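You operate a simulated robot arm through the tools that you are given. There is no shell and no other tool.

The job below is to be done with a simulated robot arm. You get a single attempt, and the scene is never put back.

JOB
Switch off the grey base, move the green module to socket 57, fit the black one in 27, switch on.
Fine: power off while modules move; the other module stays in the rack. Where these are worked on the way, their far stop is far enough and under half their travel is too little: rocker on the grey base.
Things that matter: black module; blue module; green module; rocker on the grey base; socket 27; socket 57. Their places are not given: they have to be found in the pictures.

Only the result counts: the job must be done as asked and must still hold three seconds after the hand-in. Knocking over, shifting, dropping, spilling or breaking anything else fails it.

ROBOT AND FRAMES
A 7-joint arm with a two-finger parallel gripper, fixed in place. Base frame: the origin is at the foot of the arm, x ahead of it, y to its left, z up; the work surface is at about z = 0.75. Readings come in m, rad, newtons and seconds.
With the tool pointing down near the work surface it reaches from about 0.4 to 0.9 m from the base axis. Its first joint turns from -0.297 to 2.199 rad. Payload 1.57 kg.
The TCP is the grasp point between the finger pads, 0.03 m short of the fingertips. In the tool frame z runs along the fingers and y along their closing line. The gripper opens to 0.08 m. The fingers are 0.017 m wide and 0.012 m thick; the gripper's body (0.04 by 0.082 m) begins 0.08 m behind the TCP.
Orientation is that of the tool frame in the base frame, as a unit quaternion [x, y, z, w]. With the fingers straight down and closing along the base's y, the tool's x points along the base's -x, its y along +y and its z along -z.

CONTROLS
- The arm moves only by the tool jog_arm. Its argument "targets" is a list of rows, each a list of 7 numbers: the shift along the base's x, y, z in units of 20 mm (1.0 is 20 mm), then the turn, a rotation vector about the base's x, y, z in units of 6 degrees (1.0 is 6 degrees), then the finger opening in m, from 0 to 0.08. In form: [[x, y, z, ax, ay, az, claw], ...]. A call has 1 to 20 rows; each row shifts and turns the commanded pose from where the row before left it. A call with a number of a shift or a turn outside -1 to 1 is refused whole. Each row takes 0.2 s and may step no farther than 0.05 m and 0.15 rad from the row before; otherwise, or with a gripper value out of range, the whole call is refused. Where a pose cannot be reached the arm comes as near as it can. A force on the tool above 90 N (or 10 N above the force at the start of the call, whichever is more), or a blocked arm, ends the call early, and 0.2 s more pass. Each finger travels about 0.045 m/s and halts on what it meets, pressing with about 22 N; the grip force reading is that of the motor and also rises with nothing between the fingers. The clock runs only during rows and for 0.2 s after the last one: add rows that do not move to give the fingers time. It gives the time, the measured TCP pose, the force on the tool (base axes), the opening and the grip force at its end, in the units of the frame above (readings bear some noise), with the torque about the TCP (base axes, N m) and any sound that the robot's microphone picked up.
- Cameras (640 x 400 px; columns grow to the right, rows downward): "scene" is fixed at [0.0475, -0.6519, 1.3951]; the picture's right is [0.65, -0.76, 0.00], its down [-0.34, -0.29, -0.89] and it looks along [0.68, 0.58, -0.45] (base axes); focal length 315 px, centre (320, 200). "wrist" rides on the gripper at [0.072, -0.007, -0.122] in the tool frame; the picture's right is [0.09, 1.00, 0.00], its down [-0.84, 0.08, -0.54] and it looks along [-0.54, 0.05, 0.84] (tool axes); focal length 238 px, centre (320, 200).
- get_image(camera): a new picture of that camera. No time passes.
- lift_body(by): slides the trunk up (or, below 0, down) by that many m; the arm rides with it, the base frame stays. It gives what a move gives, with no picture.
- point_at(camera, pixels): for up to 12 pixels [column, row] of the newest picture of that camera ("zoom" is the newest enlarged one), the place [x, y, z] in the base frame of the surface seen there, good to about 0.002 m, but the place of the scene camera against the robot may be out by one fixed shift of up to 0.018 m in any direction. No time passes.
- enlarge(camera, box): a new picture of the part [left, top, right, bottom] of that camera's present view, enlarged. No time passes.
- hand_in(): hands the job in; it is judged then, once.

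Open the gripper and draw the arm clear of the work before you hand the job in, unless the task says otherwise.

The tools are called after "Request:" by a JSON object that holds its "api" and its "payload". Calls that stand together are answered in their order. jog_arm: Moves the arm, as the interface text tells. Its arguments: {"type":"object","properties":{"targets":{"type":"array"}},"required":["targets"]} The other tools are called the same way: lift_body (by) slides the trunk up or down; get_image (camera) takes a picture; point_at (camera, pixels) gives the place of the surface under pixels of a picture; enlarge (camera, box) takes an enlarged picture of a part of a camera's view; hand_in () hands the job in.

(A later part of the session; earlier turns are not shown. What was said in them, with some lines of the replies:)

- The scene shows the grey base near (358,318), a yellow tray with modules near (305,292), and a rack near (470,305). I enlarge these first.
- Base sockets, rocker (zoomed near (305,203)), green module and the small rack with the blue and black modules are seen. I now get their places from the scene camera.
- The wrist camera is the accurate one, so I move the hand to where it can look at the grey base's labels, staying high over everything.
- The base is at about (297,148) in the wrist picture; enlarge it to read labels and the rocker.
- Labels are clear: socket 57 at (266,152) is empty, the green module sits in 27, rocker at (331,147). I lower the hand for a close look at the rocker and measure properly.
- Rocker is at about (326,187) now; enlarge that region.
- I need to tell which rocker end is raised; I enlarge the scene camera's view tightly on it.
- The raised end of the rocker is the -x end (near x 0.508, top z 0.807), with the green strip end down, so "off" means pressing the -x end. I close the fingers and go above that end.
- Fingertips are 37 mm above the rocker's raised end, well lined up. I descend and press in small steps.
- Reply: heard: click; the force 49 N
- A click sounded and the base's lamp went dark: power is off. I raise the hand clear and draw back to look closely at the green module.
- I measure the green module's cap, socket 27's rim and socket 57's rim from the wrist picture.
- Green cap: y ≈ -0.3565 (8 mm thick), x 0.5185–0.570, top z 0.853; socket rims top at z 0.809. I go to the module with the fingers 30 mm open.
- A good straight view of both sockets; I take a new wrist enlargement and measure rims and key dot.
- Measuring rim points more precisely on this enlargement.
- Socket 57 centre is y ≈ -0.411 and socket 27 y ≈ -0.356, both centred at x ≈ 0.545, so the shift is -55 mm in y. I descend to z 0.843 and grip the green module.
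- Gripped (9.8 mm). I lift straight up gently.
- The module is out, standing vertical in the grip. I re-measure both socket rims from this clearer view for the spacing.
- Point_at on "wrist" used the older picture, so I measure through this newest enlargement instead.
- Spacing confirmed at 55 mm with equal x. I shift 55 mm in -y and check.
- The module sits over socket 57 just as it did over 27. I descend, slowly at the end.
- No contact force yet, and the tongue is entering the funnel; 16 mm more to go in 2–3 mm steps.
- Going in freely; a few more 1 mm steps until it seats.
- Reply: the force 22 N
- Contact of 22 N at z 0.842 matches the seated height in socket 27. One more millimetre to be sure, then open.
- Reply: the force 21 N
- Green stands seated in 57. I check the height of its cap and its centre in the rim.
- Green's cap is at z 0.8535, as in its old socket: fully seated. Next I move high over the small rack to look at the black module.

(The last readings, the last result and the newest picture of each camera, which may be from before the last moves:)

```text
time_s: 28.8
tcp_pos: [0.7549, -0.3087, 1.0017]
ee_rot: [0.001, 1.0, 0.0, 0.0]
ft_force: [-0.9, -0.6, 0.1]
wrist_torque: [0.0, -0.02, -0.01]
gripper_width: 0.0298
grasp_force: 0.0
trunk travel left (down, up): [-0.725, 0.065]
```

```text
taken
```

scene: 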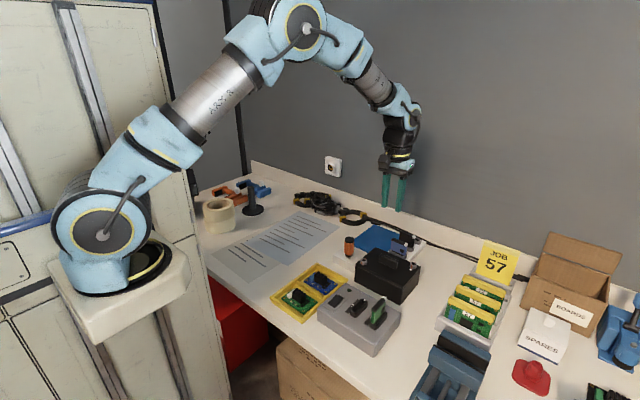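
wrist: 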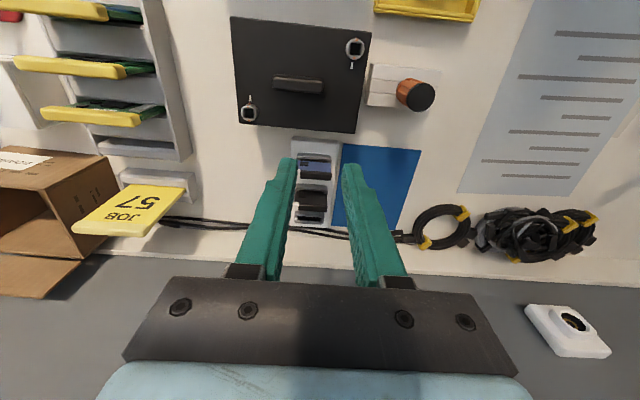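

Request:
{"api": "enlarge", "payload": {"camera": "wrist", "box": [270, 130, 370, 240]}}

Request:
{"api": "enlarge", "payload": {"camera": "scene", "box": [370, 215, 434, 265]}}

```text
3.64 times, centred on (320, 185) of wrist
```

zoom: 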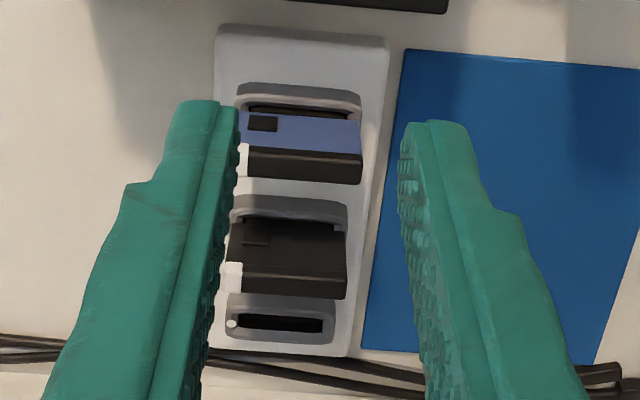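

```text
8.00 times, centred on (402, 240) of scene
```

zoom: 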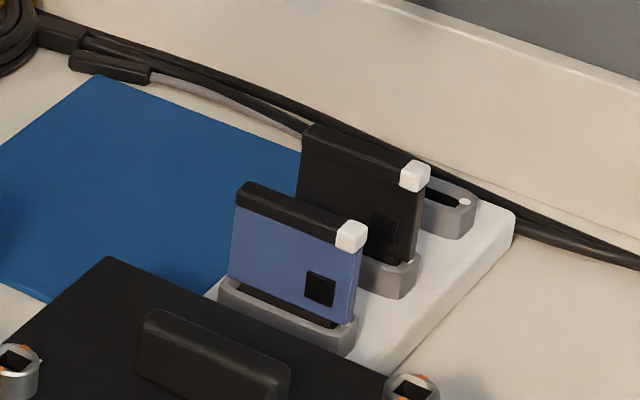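

The white mark is on the -y end of the black module (zoom (415,175)), so it needs a +90° turn to match socket 27's dot at +x. I measure the black module's cap ends and its neighbours.

Request:
{"api": "enlarge", "payload": {"camera": "wrist", "box": [280, 145, 360, 225]}}

Request:
{"api": "point_at", "payload": {"camera": "zoom", "pixels": [[232, 262], [250, 275], [300, 280], [350, 285], [375, 290], [240, 282], [300, 295], [370, 300], [300, 230], [310, 160], [310, 145], [300, 330]]}}

```text
5.00 times, centred on (320, 185) of wrist
```

zoom: 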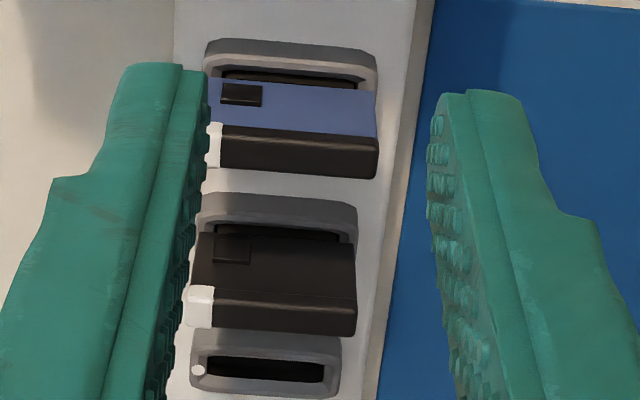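

```text
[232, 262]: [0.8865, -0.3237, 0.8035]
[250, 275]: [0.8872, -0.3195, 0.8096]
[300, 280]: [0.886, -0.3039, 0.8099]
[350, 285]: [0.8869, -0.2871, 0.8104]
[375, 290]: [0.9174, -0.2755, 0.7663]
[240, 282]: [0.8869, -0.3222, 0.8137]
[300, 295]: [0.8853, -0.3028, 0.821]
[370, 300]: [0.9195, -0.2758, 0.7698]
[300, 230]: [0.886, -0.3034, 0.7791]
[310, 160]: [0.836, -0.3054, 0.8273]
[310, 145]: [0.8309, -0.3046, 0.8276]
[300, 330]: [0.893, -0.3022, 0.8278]
```

Now the cap's top edge ends and its back edge.

Request:
{"api": "point_at", "payload": {"camera": "zoom", "pixels": [[188, 310], [192, 318], [210, 323], [347, 333], [353, 325], [354, 300], [280, 308], [280, 312], [280, 326], [280, 316], [190, 292], [200, 370]]}}

Request:
{"api": "point_at", "payload": {"camera": "zoom", "pixels": [[222, 160], [372, 172], [375, 150], [215, 220], [340, 240], [200, 360], [270, 385], [270, 368], [335, 365], [190, 385]]}}

```text
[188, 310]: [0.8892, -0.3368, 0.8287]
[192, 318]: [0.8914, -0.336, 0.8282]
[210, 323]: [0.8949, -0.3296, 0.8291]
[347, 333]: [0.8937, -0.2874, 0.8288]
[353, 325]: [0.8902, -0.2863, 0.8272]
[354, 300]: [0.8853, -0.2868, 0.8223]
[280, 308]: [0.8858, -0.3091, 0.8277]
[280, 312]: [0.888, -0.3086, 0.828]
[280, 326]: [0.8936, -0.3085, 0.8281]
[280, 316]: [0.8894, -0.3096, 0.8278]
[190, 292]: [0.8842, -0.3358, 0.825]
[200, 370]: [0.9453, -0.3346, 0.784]
```

```text
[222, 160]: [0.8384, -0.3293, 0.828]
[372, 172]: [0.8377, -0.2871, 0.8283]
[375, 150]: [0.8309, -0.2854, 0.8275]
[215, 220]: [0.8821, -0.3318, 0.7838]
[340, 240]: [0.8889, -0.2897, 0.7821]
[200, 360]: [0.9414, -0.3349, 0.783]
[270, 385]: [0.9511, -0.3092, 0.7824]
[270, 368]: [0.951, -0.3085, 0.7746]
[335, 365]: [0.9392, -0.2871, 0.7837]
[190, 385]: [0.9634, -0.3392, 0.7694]
```

Black module: x 0.8855–0.895, y -0.337…-0.286, top 0.828; rim below at 0.784. I turn the hand -90° about z here, up high, so the fingers close along x.

Request:
{"api": "jog_arm", "payload": {"targets": [[0, 0, 0, 0, 0, -1, 0.03], [0, 0, 0, 0, 0, -1, 0.03], [0, 0, 0, 0, 0, -1, 0.03], [0, 0, 0, 0, 0, -1, 0.03], [0, 0, 0, 0, 0, -1, 0.03], [0, 0, 0, 0, 0, -1, 0.03], [0, 0, 0, 0, 0, -1, 0.03], [0, 0, 0, 0, 0, -1, 0.03], [0, 0, 0, 0, 0, -1, 0.03], [0, 0, 0, 0, 0, -1, 0.03], [0, 0, 0, 0, 0, -1, 0.03], [0, 0, 0, 0, 0, -1, 0.03], [0, 0, 0, 0, 0, -1, 0.03], [0, 0, 0, 0, 0, -1, 0.03], [0, 0, 0, 0, 0, -1, 0.03], [0, 0, 0, 0, 0, 0, 0.03]]}}

Request:
{"api": "get_image", "payload": {"camera": "scene"}}

```text
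time_s: 32.2
tcp_pos: [0.7547, -0.3066, 1.003]
ee_rot: [0.708, 0.707, 0.0, 0.001]
ft_force: [0.4, 0.0, 0.2]
wrist_torque: [-0.01, 0.0, 0.02]
gripper_width: 0.0299
grasp_force: 0.1
trunk travel left (down, up): [-0.725, 0.065]
```

```text
taken
```

scene: 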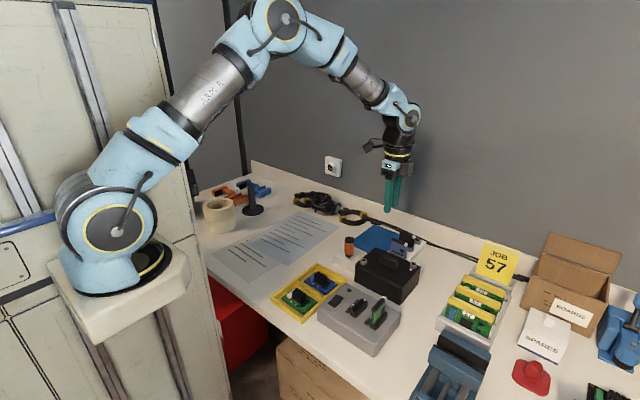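

Rotation is right (closing along x). Now I move over the black module at height, checking it can be reached.

Request:
{"api": "jog_arm", "payload": {"targets": [[0.9, 0, 0, 0, 0, 0, 0.03], [0.9, 0, 0, 0, 0, 0, 0.03], [0.9, 0, 0, 0, 0, 0, 0.03], [0.9, -0.1, 0, 0, 0, 0, 0.03], [0.9, -0.1, 0, 0, 0, 0, 0.03], [0.9, 0, 0, 0, 0, 0, 0.03], [0.9, 0, 0, 0, 0, 0, 0.03], [0.4, 0, -1, 0, 0, 0, 0.03], [0, 0, -1, 0, 0, 0, 0.03], [0, 0, -1, 0, 0, 0, 0.03], [0, 0, 0, 0, 0, 0, 0.03], [0, 0, 0, 0, 0, 0, 0.03]]}}

Request:
{"api": "enlarge", "payload": {"camera": "wrist", "box": [200, 80, 440, 230]}}

Request:
{"api": "enlarge", "payload": {"camera": "scene", "box": [340, 130, 468, 270]}}

```text
time_s: 34.8
tcp_pos: [0.8892, -0.3108, 0.9419]
ee_rot: [0.708, 0.706, 0.0, -0.001]
ft_force: [-0.3, -0.5, -0.2]
wrist_torque: [0.02, -0.01, -0.02]
gripper_width: 0.03
grasp_force: 0.0
trunk travel left (down, up): [-0.725, 0.065]
```

```text
2.67 times, centred on (320, 155) of wrist
```

zoom: 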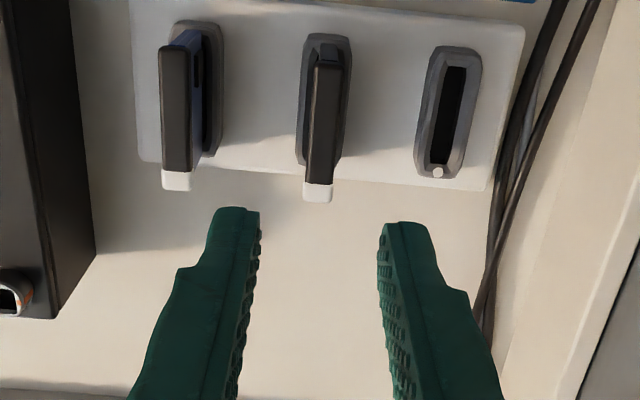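

```text
2.86 times, centred on (404, 200) of scene
```

zoom: 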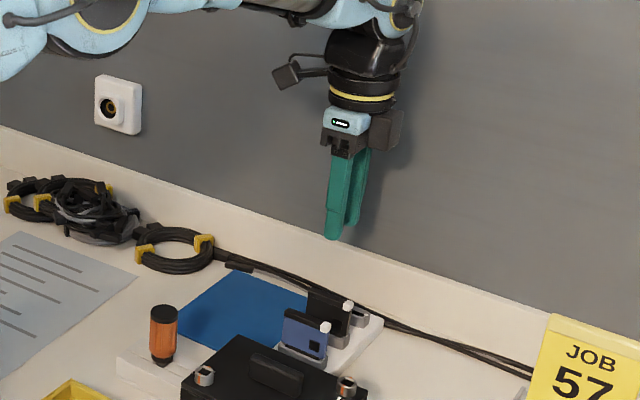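

Reachable here. I re-measure the black cap from this view.

Request:
{"api": "enlarge", "payload": {"camera": "wrist", "box": [280, 85, 360, 165]}}

Request:
{"api": "point_at", "payload": {"camera": "zoom", "pixels": [[305, 110], [330, 110], [350, 110], [300, 200], [320, 200], [340, 200], [310, 230], [310, 75], [325, 80], [310, 250]]}}

```text
5.00 times, centred on (320, 125) of wrist
```

zoom: 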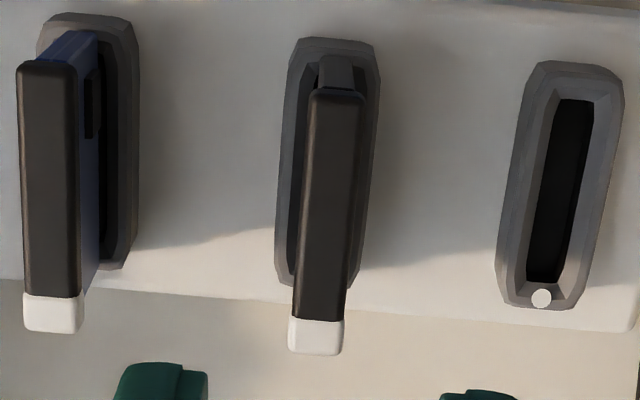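

```text
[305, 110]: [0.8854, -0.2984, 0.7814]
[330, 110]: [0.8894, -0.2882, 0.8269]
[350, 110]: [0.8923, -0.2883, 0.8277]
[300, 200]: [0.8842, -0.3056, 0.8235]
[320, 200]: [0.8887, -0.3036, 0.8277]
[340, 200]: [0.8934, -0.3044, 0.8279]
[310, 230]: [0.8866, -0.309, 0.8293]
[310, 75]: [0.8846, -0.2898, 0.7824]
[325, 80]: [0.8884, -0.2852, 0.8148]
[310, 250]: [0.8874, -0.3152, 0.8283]
```

Cap centre ≈ x 0.890, aligned with the hand. I descend between the neighbours to just above grip height.

Request:
{"api": "jog_arm", "payload": {"targets": [[0.05, -0.05, -0.8, 0, 0, 0, 0.03], [0, 0, -0.8, 0, 0, 0, 0.03], [0, 0, -0.8, 0, 0, 0, 0.03], [0, 0, -0.8, 0, 0, 0, 0.03], [0, 0, 0, 0, 0, 0, 0.03], [0, 0, 0, 0, 0, 0, 0.03]]}}

Request:
{"api": "enlarge", "payload": {"camera": "wrist", "box": [240, 80, 420, 200]}}

Request:
{"api": "enlarge", "payload": {"camera": "scene", "box": [360, 170, 456, 270]}}

```text
time_s: 36.2
tcp_pos: [0.8899, -0.3123, 0.8754]
ee_rot: [0.708, 0.706, 0.0, 0.0]
ft_force: [0.2, 0.0, 0.1]
wrist_torque: [-0.01, -0.03, 0.02]
gripper_width: 0.0302
grasp_force: 0.1
trunk travel left (down, up): [-0.725, 0.065]
```

```text
3.33 times, centred on (330, 140) of wrist
```

zoom: 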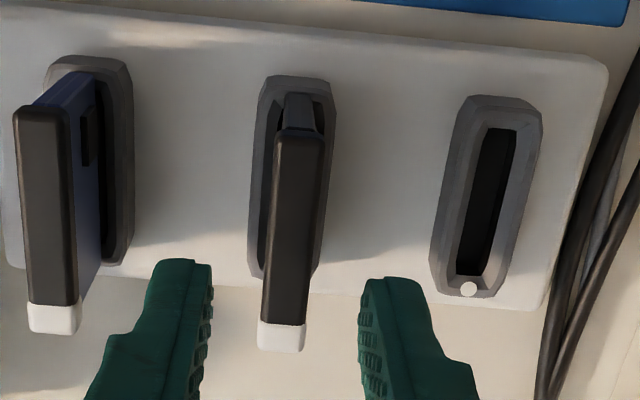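

```text
4.00 times, centred on (408, 220) of scene
```

zoom: 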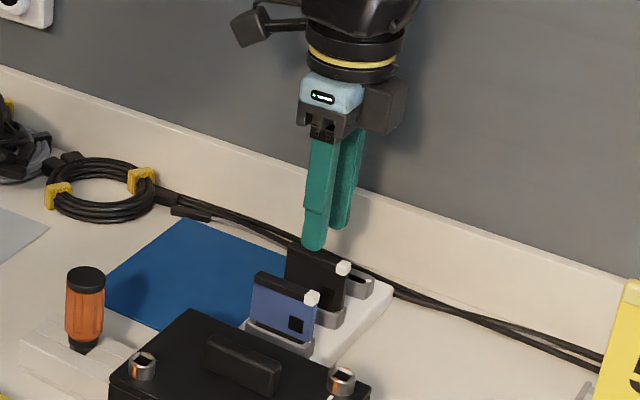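

The fingers straddle the black module with room on both sides. Descend to z 0.818 and grip.

Request:
{"api": "jog_arm", "payload": {"targets": [[0, 0, -0.8, 0, 0, 0, 0.03], [0, 0, -0.8, 0, 0, 0, 0.03], [0, 0, -0.8, 0, 0, 0, 0.03], [0, 0, -0.45, 0, 0, 0, 0.03], [0, 0, 0, 0, 0, 0, 0.03], [0, 0, 0, 0, 0, 0, 0.03]]}}

Request:
{"api": "enlarge", "payload": {"camera": "scene", "box": [370, 190, 434, 260]}}

Request:
{"api": "enlarge", "payload": {"camera": "wrist", "box": [240, 80, 420, 240]}}

```text
time_s: 37.6
tcp_pos: [0.8918, -0.3115, 0.8195]
ee_rot: [0.708, 0.706, 0.0, 0.0]
ft_force: [-0.2, -0.1, -0.7]
wrist_torque: [0.02, 0.03, 0.0]
gripper_width: 0.03
grasp_force: 0.0
trunk travel left (down, up): [-0.725, 0.065]
```

```text
5.71 times, centred on (402, 225) of scene
```

zoom: 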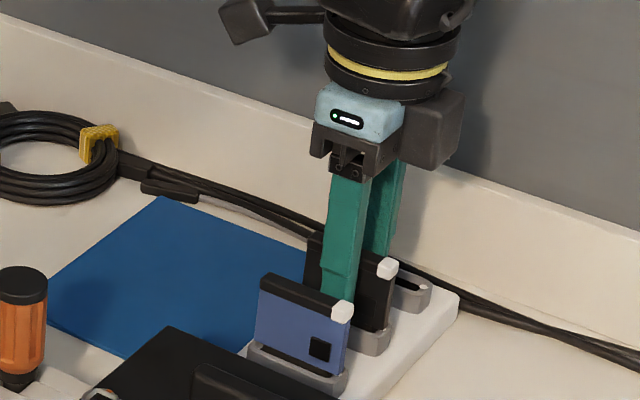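

```text
2.50 times, centred on (330, 160) of wrist
```

zoom: 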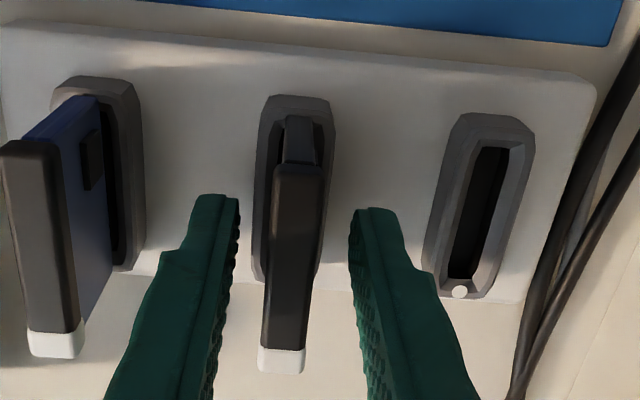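

Centred within about a millimetre; I close on the black module.

Request:
{"api": "jog_arm", "payload": {"targets": [[0, 0, 0, 0, 0, 0, 0.0], [0, 0, 0, 0, 0, 0, 0.0], [0, 0, 0, 0, 0, 0, 0.0], [0, 0, 0, 0, 0, 0, 0.0]]}}

```text
time_s: 38.6
tcp_pos: [0.8903, -0.3135, 0.8199]
ee_rot: [0.707, 0.707, 0.0, -0.001]
ft_force: [-18.5, 2.3, 2.4]
wrist_torque: [0.02, -0.06, -0.01]
gripper_width: 0.01
grasp_force: 21.5
trunk travel left (down, up): [-0.725, 0.065]
```

A sideways -18 N in x shows the hand is slightly too far in +x; I ease it by 1 mm.

Request:
{"api": "jog_arm", "payload": {"targets": [[-0.05, 0, 0, 0, 0, 0, 0.0], [0, 0, 0, 0, 0, 0, 0.0]]}}

```text
time_s: 39.2
tcp_pos: [0.8898, -0.3126, 0.8208]
ee_rot: [0.707, 0.707, 0.0, 0.001]
ft_force: [-5.5, -1.6, -1.5]
wrist_torque: [0.03, -0.03, -0.01]
gripper_width: 0.0103
grasp_force: 22.0
trunk travel left (down, up): [-0.725, 0.065]
```

Force down to 5 N; a last 0.4 mm correction, then a gentle straight lift.

Request:
{"api": "jog_arm", "payload": {"targets": [[-0.02, 0, 0, 0, 0, 0, 0.0], [0, 0, 0.25, 0, 0, 0, 0.0], [0, 0, 0.25, 0, 0, 0, 0.0], [0, 0, 0.25, 0, 0, 0, 0.0], [0, 0, 0.25, 0, 0, 0, 0.0], [0, 0, 0.5, 0, 0, 0, 0.0], [0, 0, 0.5, 0, 0, 0, 0.0], [0, 0, 0, 0, 0, 0, 0.0]]}}

Request:
{"api": "enlarge", "payload": {"camera": "scene", "box": [370, 190, 434, 260]}}

Request:
{"api": "enlarge", "payload": {"camera": "wrist", "box": [240, 80, 420, 240]}}

```text
time_s: 41.0
tcp_pos: [0.8895, -0.3117, 0.8608]
ee_rot: [0.707, 0.707, 0.0, 0.0]
ft_force: [0.5, -0.4, -0.1]
wrist_torque: [-0.01, 0.02, 0.01]
gripper_width: 0.0097
grasp_force: 21.9
trunk travel left (down, up): [-0.725, 0.065]
```

```text
5.71 times, centred on (402, 225) of scene
```

zoom: 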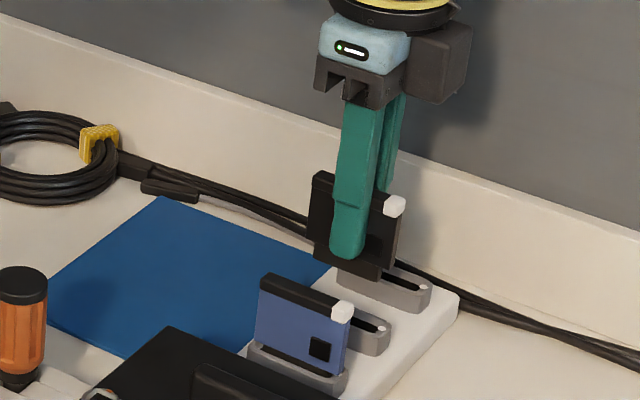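

```text
2.50 times, centred on (330, 160) of wrist
```

zoom: 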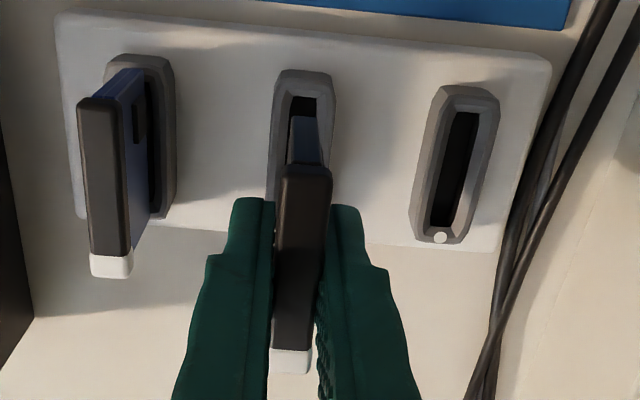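

Black module is out cleanly; rack and blue stayed put. I raise it, then carry it back while turning +90°.

Request:
{"api": "jog_arm", "payload": {"targets": [[0, 0, 1, 0, 0, 0, 0.0], [0, 0, 1, 0, 0, 0, 0.0], [0, 0, 1, 0, 0, 0, 0.0], [0, 0, 1, 0, 0, 0, 0.0], [0, 0, 1, 0, 0, 0, 0.0], [0, 0, 1, 0, 0, 0, 0.0], [0, 0, 1, 0, 0, 0, 0.0], [0, 0, 0, 0, 0, 0, 0.0]]}}

Request:
{"api": "jog_arm", "payload": {"targets": [[-0.95, 0, 0, 0, 0, 1, 0.0], [-0.95, 0, 0, 0, 0, 1, 0.0], [-0.95, 0, 0, 0, 0, 1, 0.0], [-0.95, 0, 0, 0, 0, 1, 0.0], [-0.95, 0, 0, 0, 0, 1, 0.0], [-0.95, -0.2, 0, 0, 0, 1, 0.0], [-0.95, -0.2, 0, 0, 0, 1, 0.0], [-0.95, -0.2, 0, 0, 0, 1, 0.0], [-0.95, -0.2, 0, 0, 0, 1, 0.0], [-0.95, -0.2, 0, 0, 0, 1, 0.0], [-0.95, -0.2, 0, 0, 0, 1, 0.0], [-0.95, -0.2, 0, 0, 0, 1, 0.0], [-0.95, -0.2, 0, 0, 0, 1, 0.0], [-0.95, -0.2, 0, 0, 0, 1, 0.0], [-0.95, -0.2, 0, 0, 0, 1, 0.0], [-0.95, -0.2, 0, 0, 0, 0, 0.0], [-0.95, 0, 0, 0, 0, 0, 0.0], [-0.95, 0, 0, 0, 0, 0, 0.0], [0, 0, 0, 0, 0, 0, 0.0]]}}

Request:
{"api": "get_image", "payload": {"camera": "scene"}}

Request:
{"api": "get_image", "payload": {"camera": "wrist"}}

```text
time_s: 42.8
tcp_pos: [0.8896, -0.3124, 1.0027]
ee_rot: [0.708, 0.706, 0.001, 0.0]
ft_force: [-0.3, -0.1, -0.2]
wrist_torque: [0.03, -0.03, -0.02]
gripper_width: 0.0102
grasp_force: 22.2
trunk travel left (down, up): [-0.725, 0.065]
```

```text
time_s: 46.8
tcp_pos: [0.5462, -0.3543, 1.001]
ee_rot: [0.0, 1.0, 0.0, 0.0]
ft_force: [0.4, 0.1, 0.3]
wrist_torque: [0.0, -0.01, 0.05]
gripper_width: 0.0101
grasp_force: 22.0
trunk travel left (down, up): [-0.725, 0.065]
```

```text
taken
```

scene: 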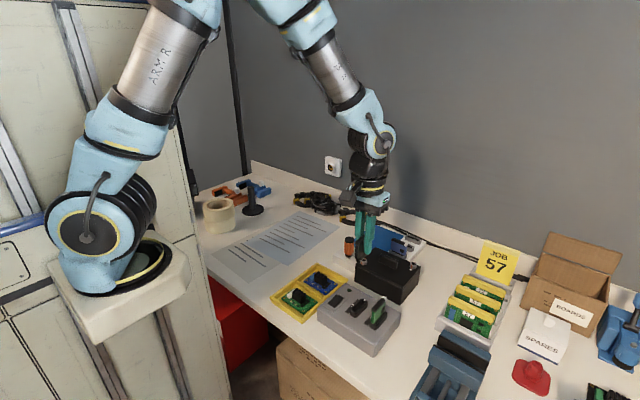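

```text
taken
```

wrist: 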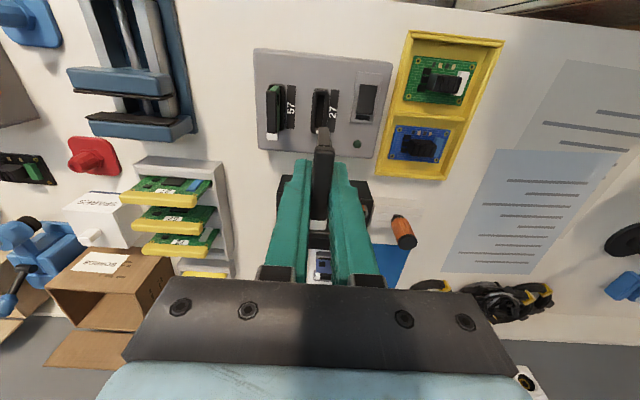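

Black module over socket 27, white mark at +x. I descend to z ≈ 0.903 and check alignment.

Request:
{"api": "jog_arm", "payload": {"targets": [[0, 0, -0.8, 0, 0, 0, 0.0], [0, 0, -0.8, 0, 0, 0, 0.0], [0, 0, -0.8, 0, 0, 0, 0.0], [0, 0, -0.8, 0, 0, 0, 0.0], [0, 0, -0.8, 0, 0, 0, 0.0], [0, 0, -0.8, 0, 0, 0, 0.0], [0, 0, 0, 0, 0, 0, 0.0], [0, 0, 0, 0, 0, 0, 0.0]]}}

Request:
{"api": "enlarge", "payload": {"camera": "scene", "box": [320, 240, 416, 320]}}

Request:
{"api": "enlarge", "payload": {"camera": "wrist", "box": [240, 90, 340, 165]}}

Request:
{"api": "point_at", "payload": {"camera": "zoom", "pixels": [[434, 190], [440, 190], [545, 190], [540, 190], [495, 97], [475, 250], [500, 240], [450, 340], [550, 340], [500, 335], [470, 322], [535, 322]]}}

```text
time_s: 48.6
tcp_pos: [0.546, -0.3544, 0.9055]
ee_rot: [0.0, 1.0, 0.0, 0.0]
ft_force: [0.4, 0.4, 0.2]
wrist_torque: [0.05, 0.01, 0.0]
gripper_width: 0.0105
grasp_force: 21.9
trunk travel left (down, up): [-0.725, 0.065]
```

```text
5.00 times, centred on (368, 280) of scene
```

zoom: 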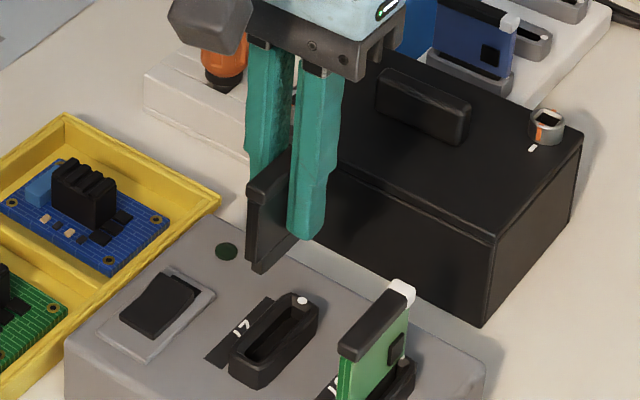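

```text
5.33 times, centred on (290, 128) of wrist
```

zoom: 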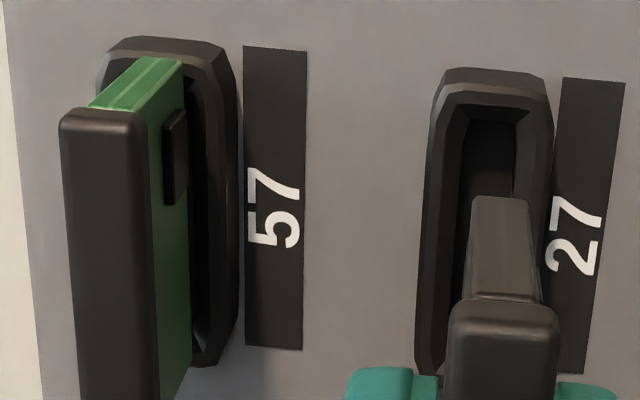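

```text
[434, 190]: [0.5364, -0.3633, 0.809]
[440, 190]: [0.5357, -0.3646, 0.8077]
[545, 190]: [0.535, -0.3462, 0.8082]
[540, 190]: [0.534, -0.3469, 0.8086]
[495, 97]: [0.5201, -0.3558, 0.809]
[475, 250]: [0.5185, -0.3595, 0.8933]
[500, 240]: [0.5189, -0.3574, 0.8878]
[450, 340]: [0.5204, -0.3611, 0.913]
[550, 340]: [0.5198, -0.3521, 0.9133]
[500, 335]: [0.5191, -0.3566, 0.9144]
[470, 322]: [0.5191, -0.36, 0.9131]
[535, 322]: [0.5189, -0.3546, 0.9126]
```

Module: y centre ≈ -0.3566, near end x ≈ 0.519, same as the green one had; socket centre -0.3555. I descend slowly.

Request:
{"api": "jog_arm", "payload": {"targets": [[0, 0, -0.8, 0, 0, 0, 0.0], [0, 0, -0.6, 0, 0, 0, 0.0], [0, 0, -0.3, 0, 0, 0, 0.0], [0, 0, -0.25, 0, 0, 0, 0.0], [0, 0, -0.2, 0, 0, 0, 0.0], [0, 0, -0.15, 0, 0, 0, 0.0], [0, 0, -0.15, 0, 0, 0, 0.0], [0, 0, 0, 0, 0, 0, 0.0]]}}

Request:
{"api": "enlarge", "payload": {"camera": "scene", "box": [320, 250, 416, 330]}}

```text
time_s: 50.4
tcp_pos: [0.5458, -0.3554, 0.8555]
ee_rot: [0.0, 1.0, 0.0, -0.001]
ft_force: [-0.4, 0.8, -0.1]
wrist_torque: [-0.02, 0.0, 0.02]
gripper_width: 0.0105
grasp_force: 22.1
trunk travel left (down, up): [-0.725, 0.065]
```

```text
5.00 times, centred on (368, 290) of scene
```

zoom: 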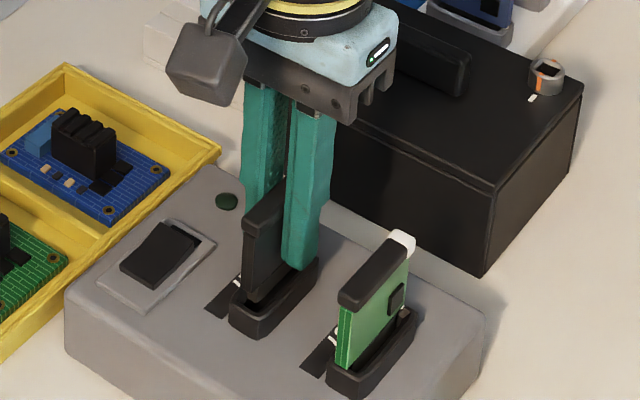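

Still no contact force; about 10–11 mm left. I continue in small steps.

Request:
{"api": "jog_arm", "payload": {"targets": [[0, 0, -0.1, 0, 0, 0, 0.0], [0, 0, -0.1, 0, 0, 0, 0.0], [0, 0, -0.1, 0, 0, 0, 0.0], [0, 0, -0.1, 0, 0, 0, 0.0], [0, 0, 0, 0, 0, 0, 0.0]]}}

Request:
{"api": "jog_arm", "payload": {"targets": [[0, 0, -0.05, 0, 0, 0, 0.0], [0, 0, -0.05, 0, 0, 0, 0.0], [0, 0, 0, 0, 0, 0, 0.0]]}}

```text
time_s: 51.6
tcp_pos: [0.5464, -0.3561, 0.8473]
ee_rot: [0.001, 1.0, 0.0, 0.0]
ft_force: [0.1, -0.4, -0.1]
wrist_torque: [0.04, 0.0, -0.02]
gripper_width: 0.0105
grasp_force: 21.2
trunk travel left (down, up): [-0.725, 0.065]
```

```text
time_s: 52.4
tcp_pos: [0.5463, -0.3567, 0.846]
ee_rot: [0.0, 1.0, -0.001, 0.0]
ft_force: [-2.2, 4.6, 9.4]
wrist_torque: [-0.02, 0.16, 0.01]
gripper_width: 0.0101
grasp_force: 22.1
trunk travel left (down, up): [-0.725, 0.065]
```

Contact of 9 N at z ≈ 0.846, near the expected seated height 0.845; I press a further 1–2 mm.

Request:
{"api": "jog_arm", "payload": {"targets": [[0, 0, -0.05, 0, 0, 0, 0.0], [0, 0, -0.05, 0, 0, 0, 0.0], [0, 0, 0, 0, 0, 0, 0.0]]}}

Request:
{"api": "enlarge", "payload": {"camera": "scene", "box": [320, 250, 416, 330]}}

```text
time_s: 53.2
tcp_pos: [0.5474, -0.3574, 0.8451]
ee_rot: [0.0, 1.0, -0.001, 0.001]
ft_force: [-2.3, 6.2, 22.3]
wrist_torque: [0.01, -0.04, 0.03]
gripper_width: 0.0101
grasp_force: 21.5
trunk travel left (down, up): [-0.725, 0.065]
```

```text
5.00 times, centred on (368, 290) of scene
```

zoom: 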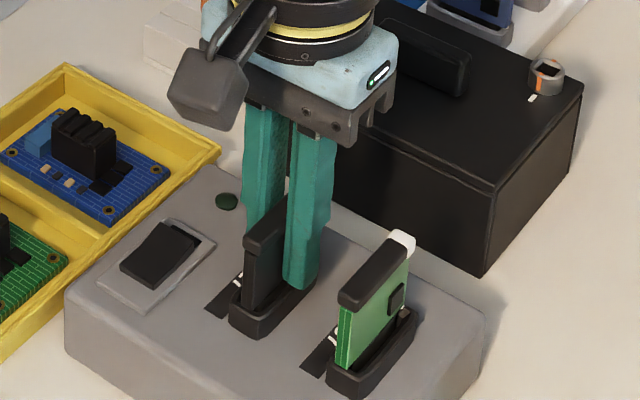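

Seated with 22 N. I relieve the press, open, rise and check both caps.

Request:
{"api": "jog_arm", "payload": {"targets": [[0, 0, 0.1, 0, 0, 0, 0.025], [0, 0, 0, 0, 0, 0, 0.025], [0, 0, 0, 0, 0, 0, 0.025], [0, 0, 1, 0, 0, 0, 0.025], [0, 0, 1, 0, 0, 0, 0.025], [0, 0, 1, 0, 0, 0, 0.025], [0, 0, 1, 0, 0, 0, 0.025], [-1, 0, 1, 0, 0, 0, 0.025], [-1, 0, 0, 0, 0, 0, 0.025], [-1, 0, 0, 0, 0, 0, 0.025], [-1, 0, 0, 0, 0, 0, 0.025], [0, 0, 0, 0, 0, 0, 0.025]]}}

Request:
{"api": "enlarge", "payload": {"camera": "scene", "box": [320, 260, 400, 330]}}

Request:
{"api": "enlarge", "payload": {"camera": "wrist", "box": [240, 110, 400, 210]}}

```text
time_s: 55.8
tcp_pos: [0.4666, -0.3586, 0.9464]
ee_rot: [0.0, 1.0, -0.001, 0.0]
ft_force: [-0.3, -0.6, 0.6]
wrist_torque: [0.0, -0.01, -0.01]
gripper_width: 0.0249
grasp_force: 0.1
trunk travel left (down, up): [-0.725, 0.065]
```

```text
5.71 times, centred on (360, 295) of scene
```

zoom: 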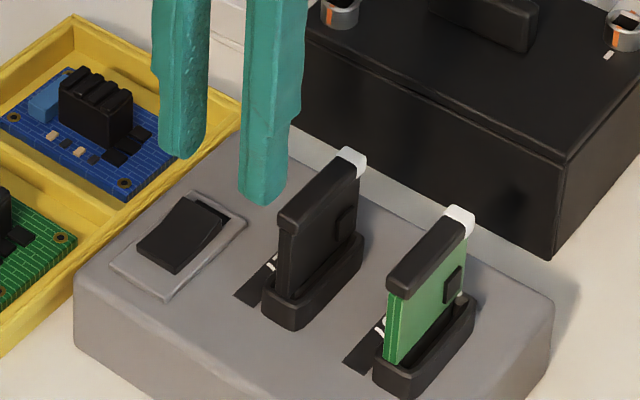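

```text
4.00 times, centred on (320, 160) of wrist
```

zoom: 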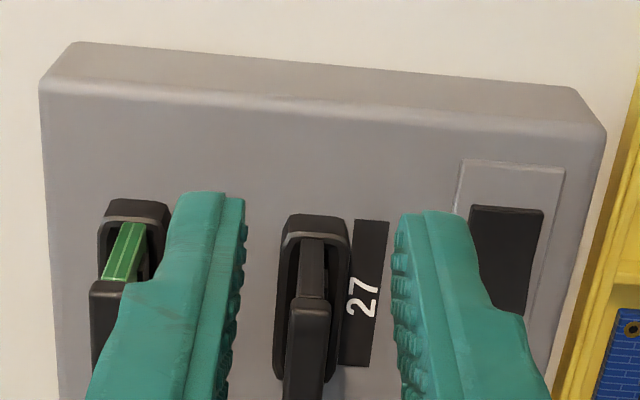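

Request:
{"api": "point_at", "payload": {"camera": "zoom", "pixels": [[297, 330], [310, 330], [325, 330], [310, 360], [100, 300], [110, 310], [490, 215], [510, 250], [505, 280], [335, 290], [283, 290]]}}

```text
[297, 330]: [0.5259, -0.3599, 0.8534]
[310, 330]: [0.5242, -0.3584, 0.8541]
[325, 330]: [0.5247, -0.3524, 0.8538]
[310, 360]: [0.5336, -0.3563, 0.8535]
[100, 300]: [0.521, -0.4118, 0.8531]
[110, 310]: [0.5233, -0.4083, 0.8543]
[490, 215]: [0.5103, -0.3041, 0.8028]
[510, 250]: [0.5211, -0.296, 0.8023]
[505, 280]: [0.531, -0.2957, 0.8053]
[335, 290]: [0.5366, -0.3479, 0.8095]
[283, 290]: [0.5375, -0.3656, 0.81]
```

Both caps are at z 0.8535, fully seated. The rocker's +x end is now raised; I close the fingers and go above it (x ≈ 0.541, y ≈ -0.297).

Request:
{"api": "jog_arm", "payload": {"targets": [[0.2, 0.8, 0, 0, 0, 0, 0.0], [0.8, 0.8, 0, 0, 0, 0, 0.0], [0.9, 0.8, 0, 0, 0, 0, 0.0], [0.9, 0.68, 0, 0, 0, 0, 0.0], [0.9, 0, -0.5, 0, 0, 0, 0.0], [0, 0, -1, 0, 0, 0, 0.0], [0, 0, -1, 0, 0, 0, 0.0], [0, 0, -1, 0, 0, 0, 0.0], [0, 0, 0, 0, 0, 0, 0.0], [0, 0, 0, 0, 0, 0, 0.0]]}}

Request:
{"api": "enlarge", "payload": {"camera": "scene", "box": [310, 265, 380, 315]}}

```text
time_s: 58.0
tcp_pos: [0.5413, -0.2931, 0.8756]
ee_rot: [0.001, 1.0, -0.001, 0.0]
ft_force: [0.7, -0.5, 0.9]
wrist_torque: [-0.01, 0.0, 0.02]
gripper_width: 0.0
grasp_force: 21.2
trunk travel left (down, up): [-0.725, 0.065]
```

```text
8.00 times, centred on (345, 290) of scene
```

zoom: 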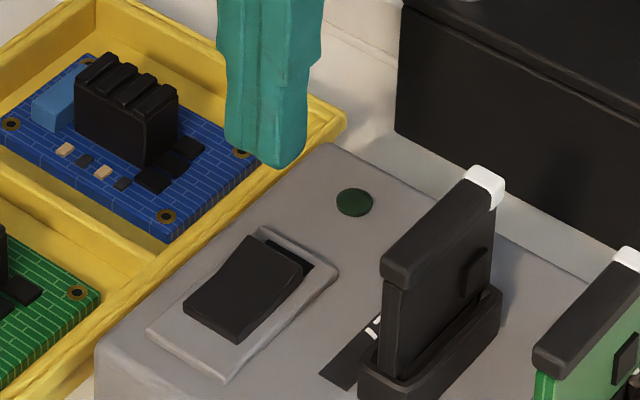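

Fingers hang over the raised end. I correct y by -3 mm and press in small steps.

Request:
{"api": "jog_arm", "payload": {"targets": [[-0.05, -0.15, -1, 0, 0, 0, 0.0], [0, 0, -0.75, 0, 0, 0, 0.0], [0, 0, -0.15, 0, 0, 0, 0.0], [0, 0, -0.1, 0, 0, 0, 0.0], [0, 0, -0.1, 0, 0, 0, 0.0], [0, 0, 0, 0, 0, 0, 0.0]]}}

Request:
{"api": "enlarge", "payload": {"camera": "scene", "box": [310, 265, 380, 315]}}

```text
time_s: 59.4
tcp_pos: [0.5393, -0.2959, 0.8351]
ee_rot: [0.0, 1.0, -0.001, 0.001]
ft_force: [-3.9, 6.6, 26.9]
wrist_torque: [0.18, 0.36, -0.18]
gripper_width: 0.0001
grasp_force: 21.4
trunk travel left (down, up): [-0.725, 0.065]
heard: click
```

```text
8.00 times, centred on (345, 290) of scene
```

zoom: 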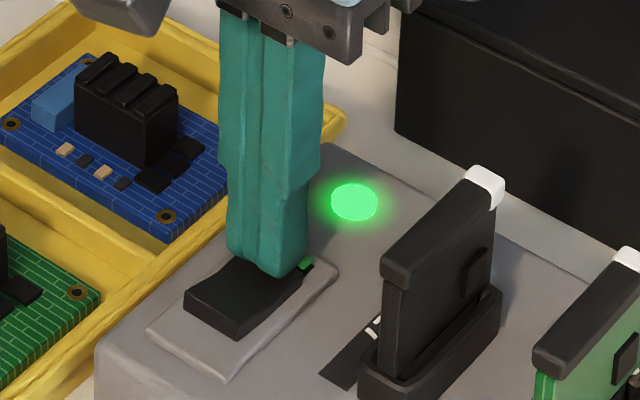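

Click, and the lamp is green again. I press 1 mm more to make sure of the stop, then raise the arm clear and draw back.

Request:
{"api": "jog_arm", "payload": {"targets": [[0, 0, -0.05, 0, 0, 0, 0.0], [0, 0, 0, 0, 0, 0, 0.0]]}}

Request:
{"api": "jog_arm", "payload": {"targets": [[0, 0, 1, 0, 0, 0, 0.0], [0, 0, 1, 0, 0, 0, 0.0], [0, 0, 1, 0, 0, 0, 0.0], [0, 0, 1, 0, 0, 0, 0.0], [0, 0, 1, 0, 0, 0, 0.0], [0, 0, 1, 0, 0, 0, 0.04], [0, 0, 1, 0, 0, 0, 0.06], [0, 0.5, 1, 0, 0, 0, 0.06], [0, 1, 1, 0, 0, 0, 0.06], [0, 1, 1, 0, 0, 0, 0.06], [0, 1, 0, 0, 0, 0, 0.06], [0, 1, 0, 0, 0, 0, 0.06], [0, 1, 0, 0, 0, 0, 0.06], [0, 1, 0, 0, 0, 0, 0.06], [0, 1, 0, 0, 0, 0, 0.06], [0, 0, 0, 0, 0, 0, 0.06], [0, 0, 0, 0, 0, 0, 0.06]]}}

Request:
{"api": "get_image", "payload": {"camera": "scene"}}

Request:
{"api": "enlarge", "payload": {"camera": "scene", "box": [310, 260, 406, 340]}}

Request:
{"api": "enlarge", "payload": {"camera": "scene", "box": [340, 210, 440, 310]}}

```text
time_s: 60.0
tcp_pos: [0.5383, -0.296, 0.8345]
ee_rot: [0.0, 1.0, -0.001, 0.001]
ft_force: [-6.0, 5.7, 56.2]
wrist_torque: [0.16, 0.63, 0.14]
gripper_width: 0.0001
grasp_force: 20.6
trunk travel left (down, up): [-0.725, 0.065]
```

```text
time_s: 63.6
tcp_pos: [0.5381, -0.147, 1.032]
ee_rot: [0.001, 1.0, 0.0, 0.0]
ft_force: [-0.3, 0.9, 0.8]
wrist_torque: [0.02, -0.02, -0.01]
gripper_width: 0.0598
grasp_force: 0.1
trunk travel left (down, up): [-0.725, 0.065]
```

```text
taken
```

scene: 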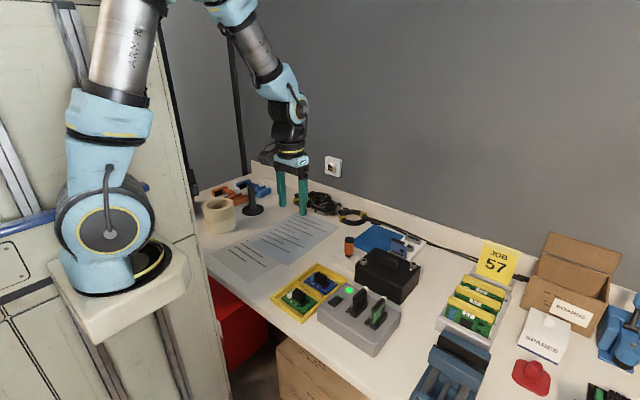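

```text
5.00 times, centred on (358, 300) of scene
```

zoom: 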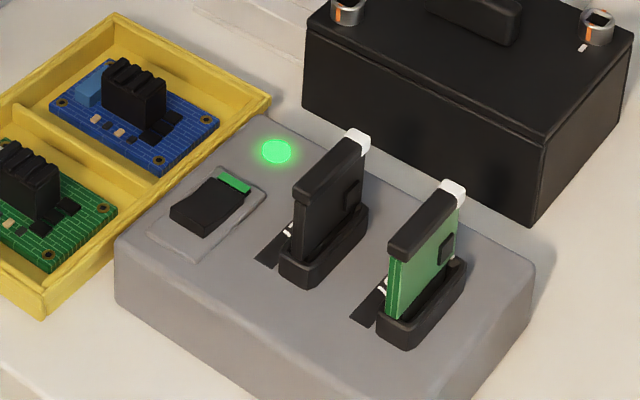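

```text
4.00 times, centred on (390, 260) of scene
```

zoom: 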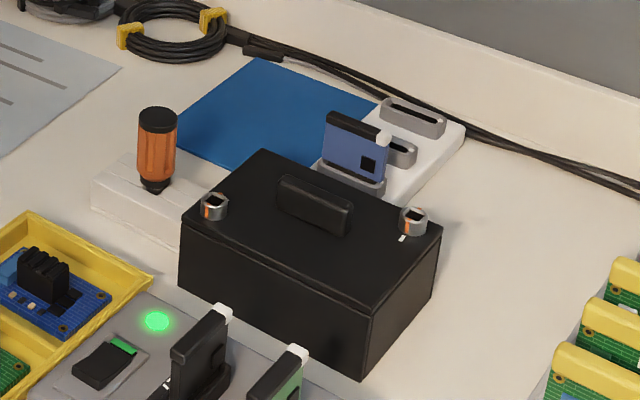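

The lamp is green at (348,290), the black module sits in 27 and the green in 57. The blue one is still in its rack, nothing else has moved, and the arm is clear with the gripper open, so I hand in.

Request:
{"api": "hand_in", "payload": {}}

```text
The job is handed in.
```

The job is done and handed in; the judged result hasn't come back to me.

- **Power:** I switched the grey base off before touching any module. It went back on only after both were seated. The rocker clicked each time, and the lamp is green again.
- **Green module:** it is now in socket 57, at the same height it sat in socket 27.
- **Black module:** it is in socket 27, turned so its white mark matches the dot on the socket, and at the same height as the green one.
- **Everything else:** the blue module is still in the rack, and the last pictures show nothing else moved. The gripper is open and the arm is clear of the work.
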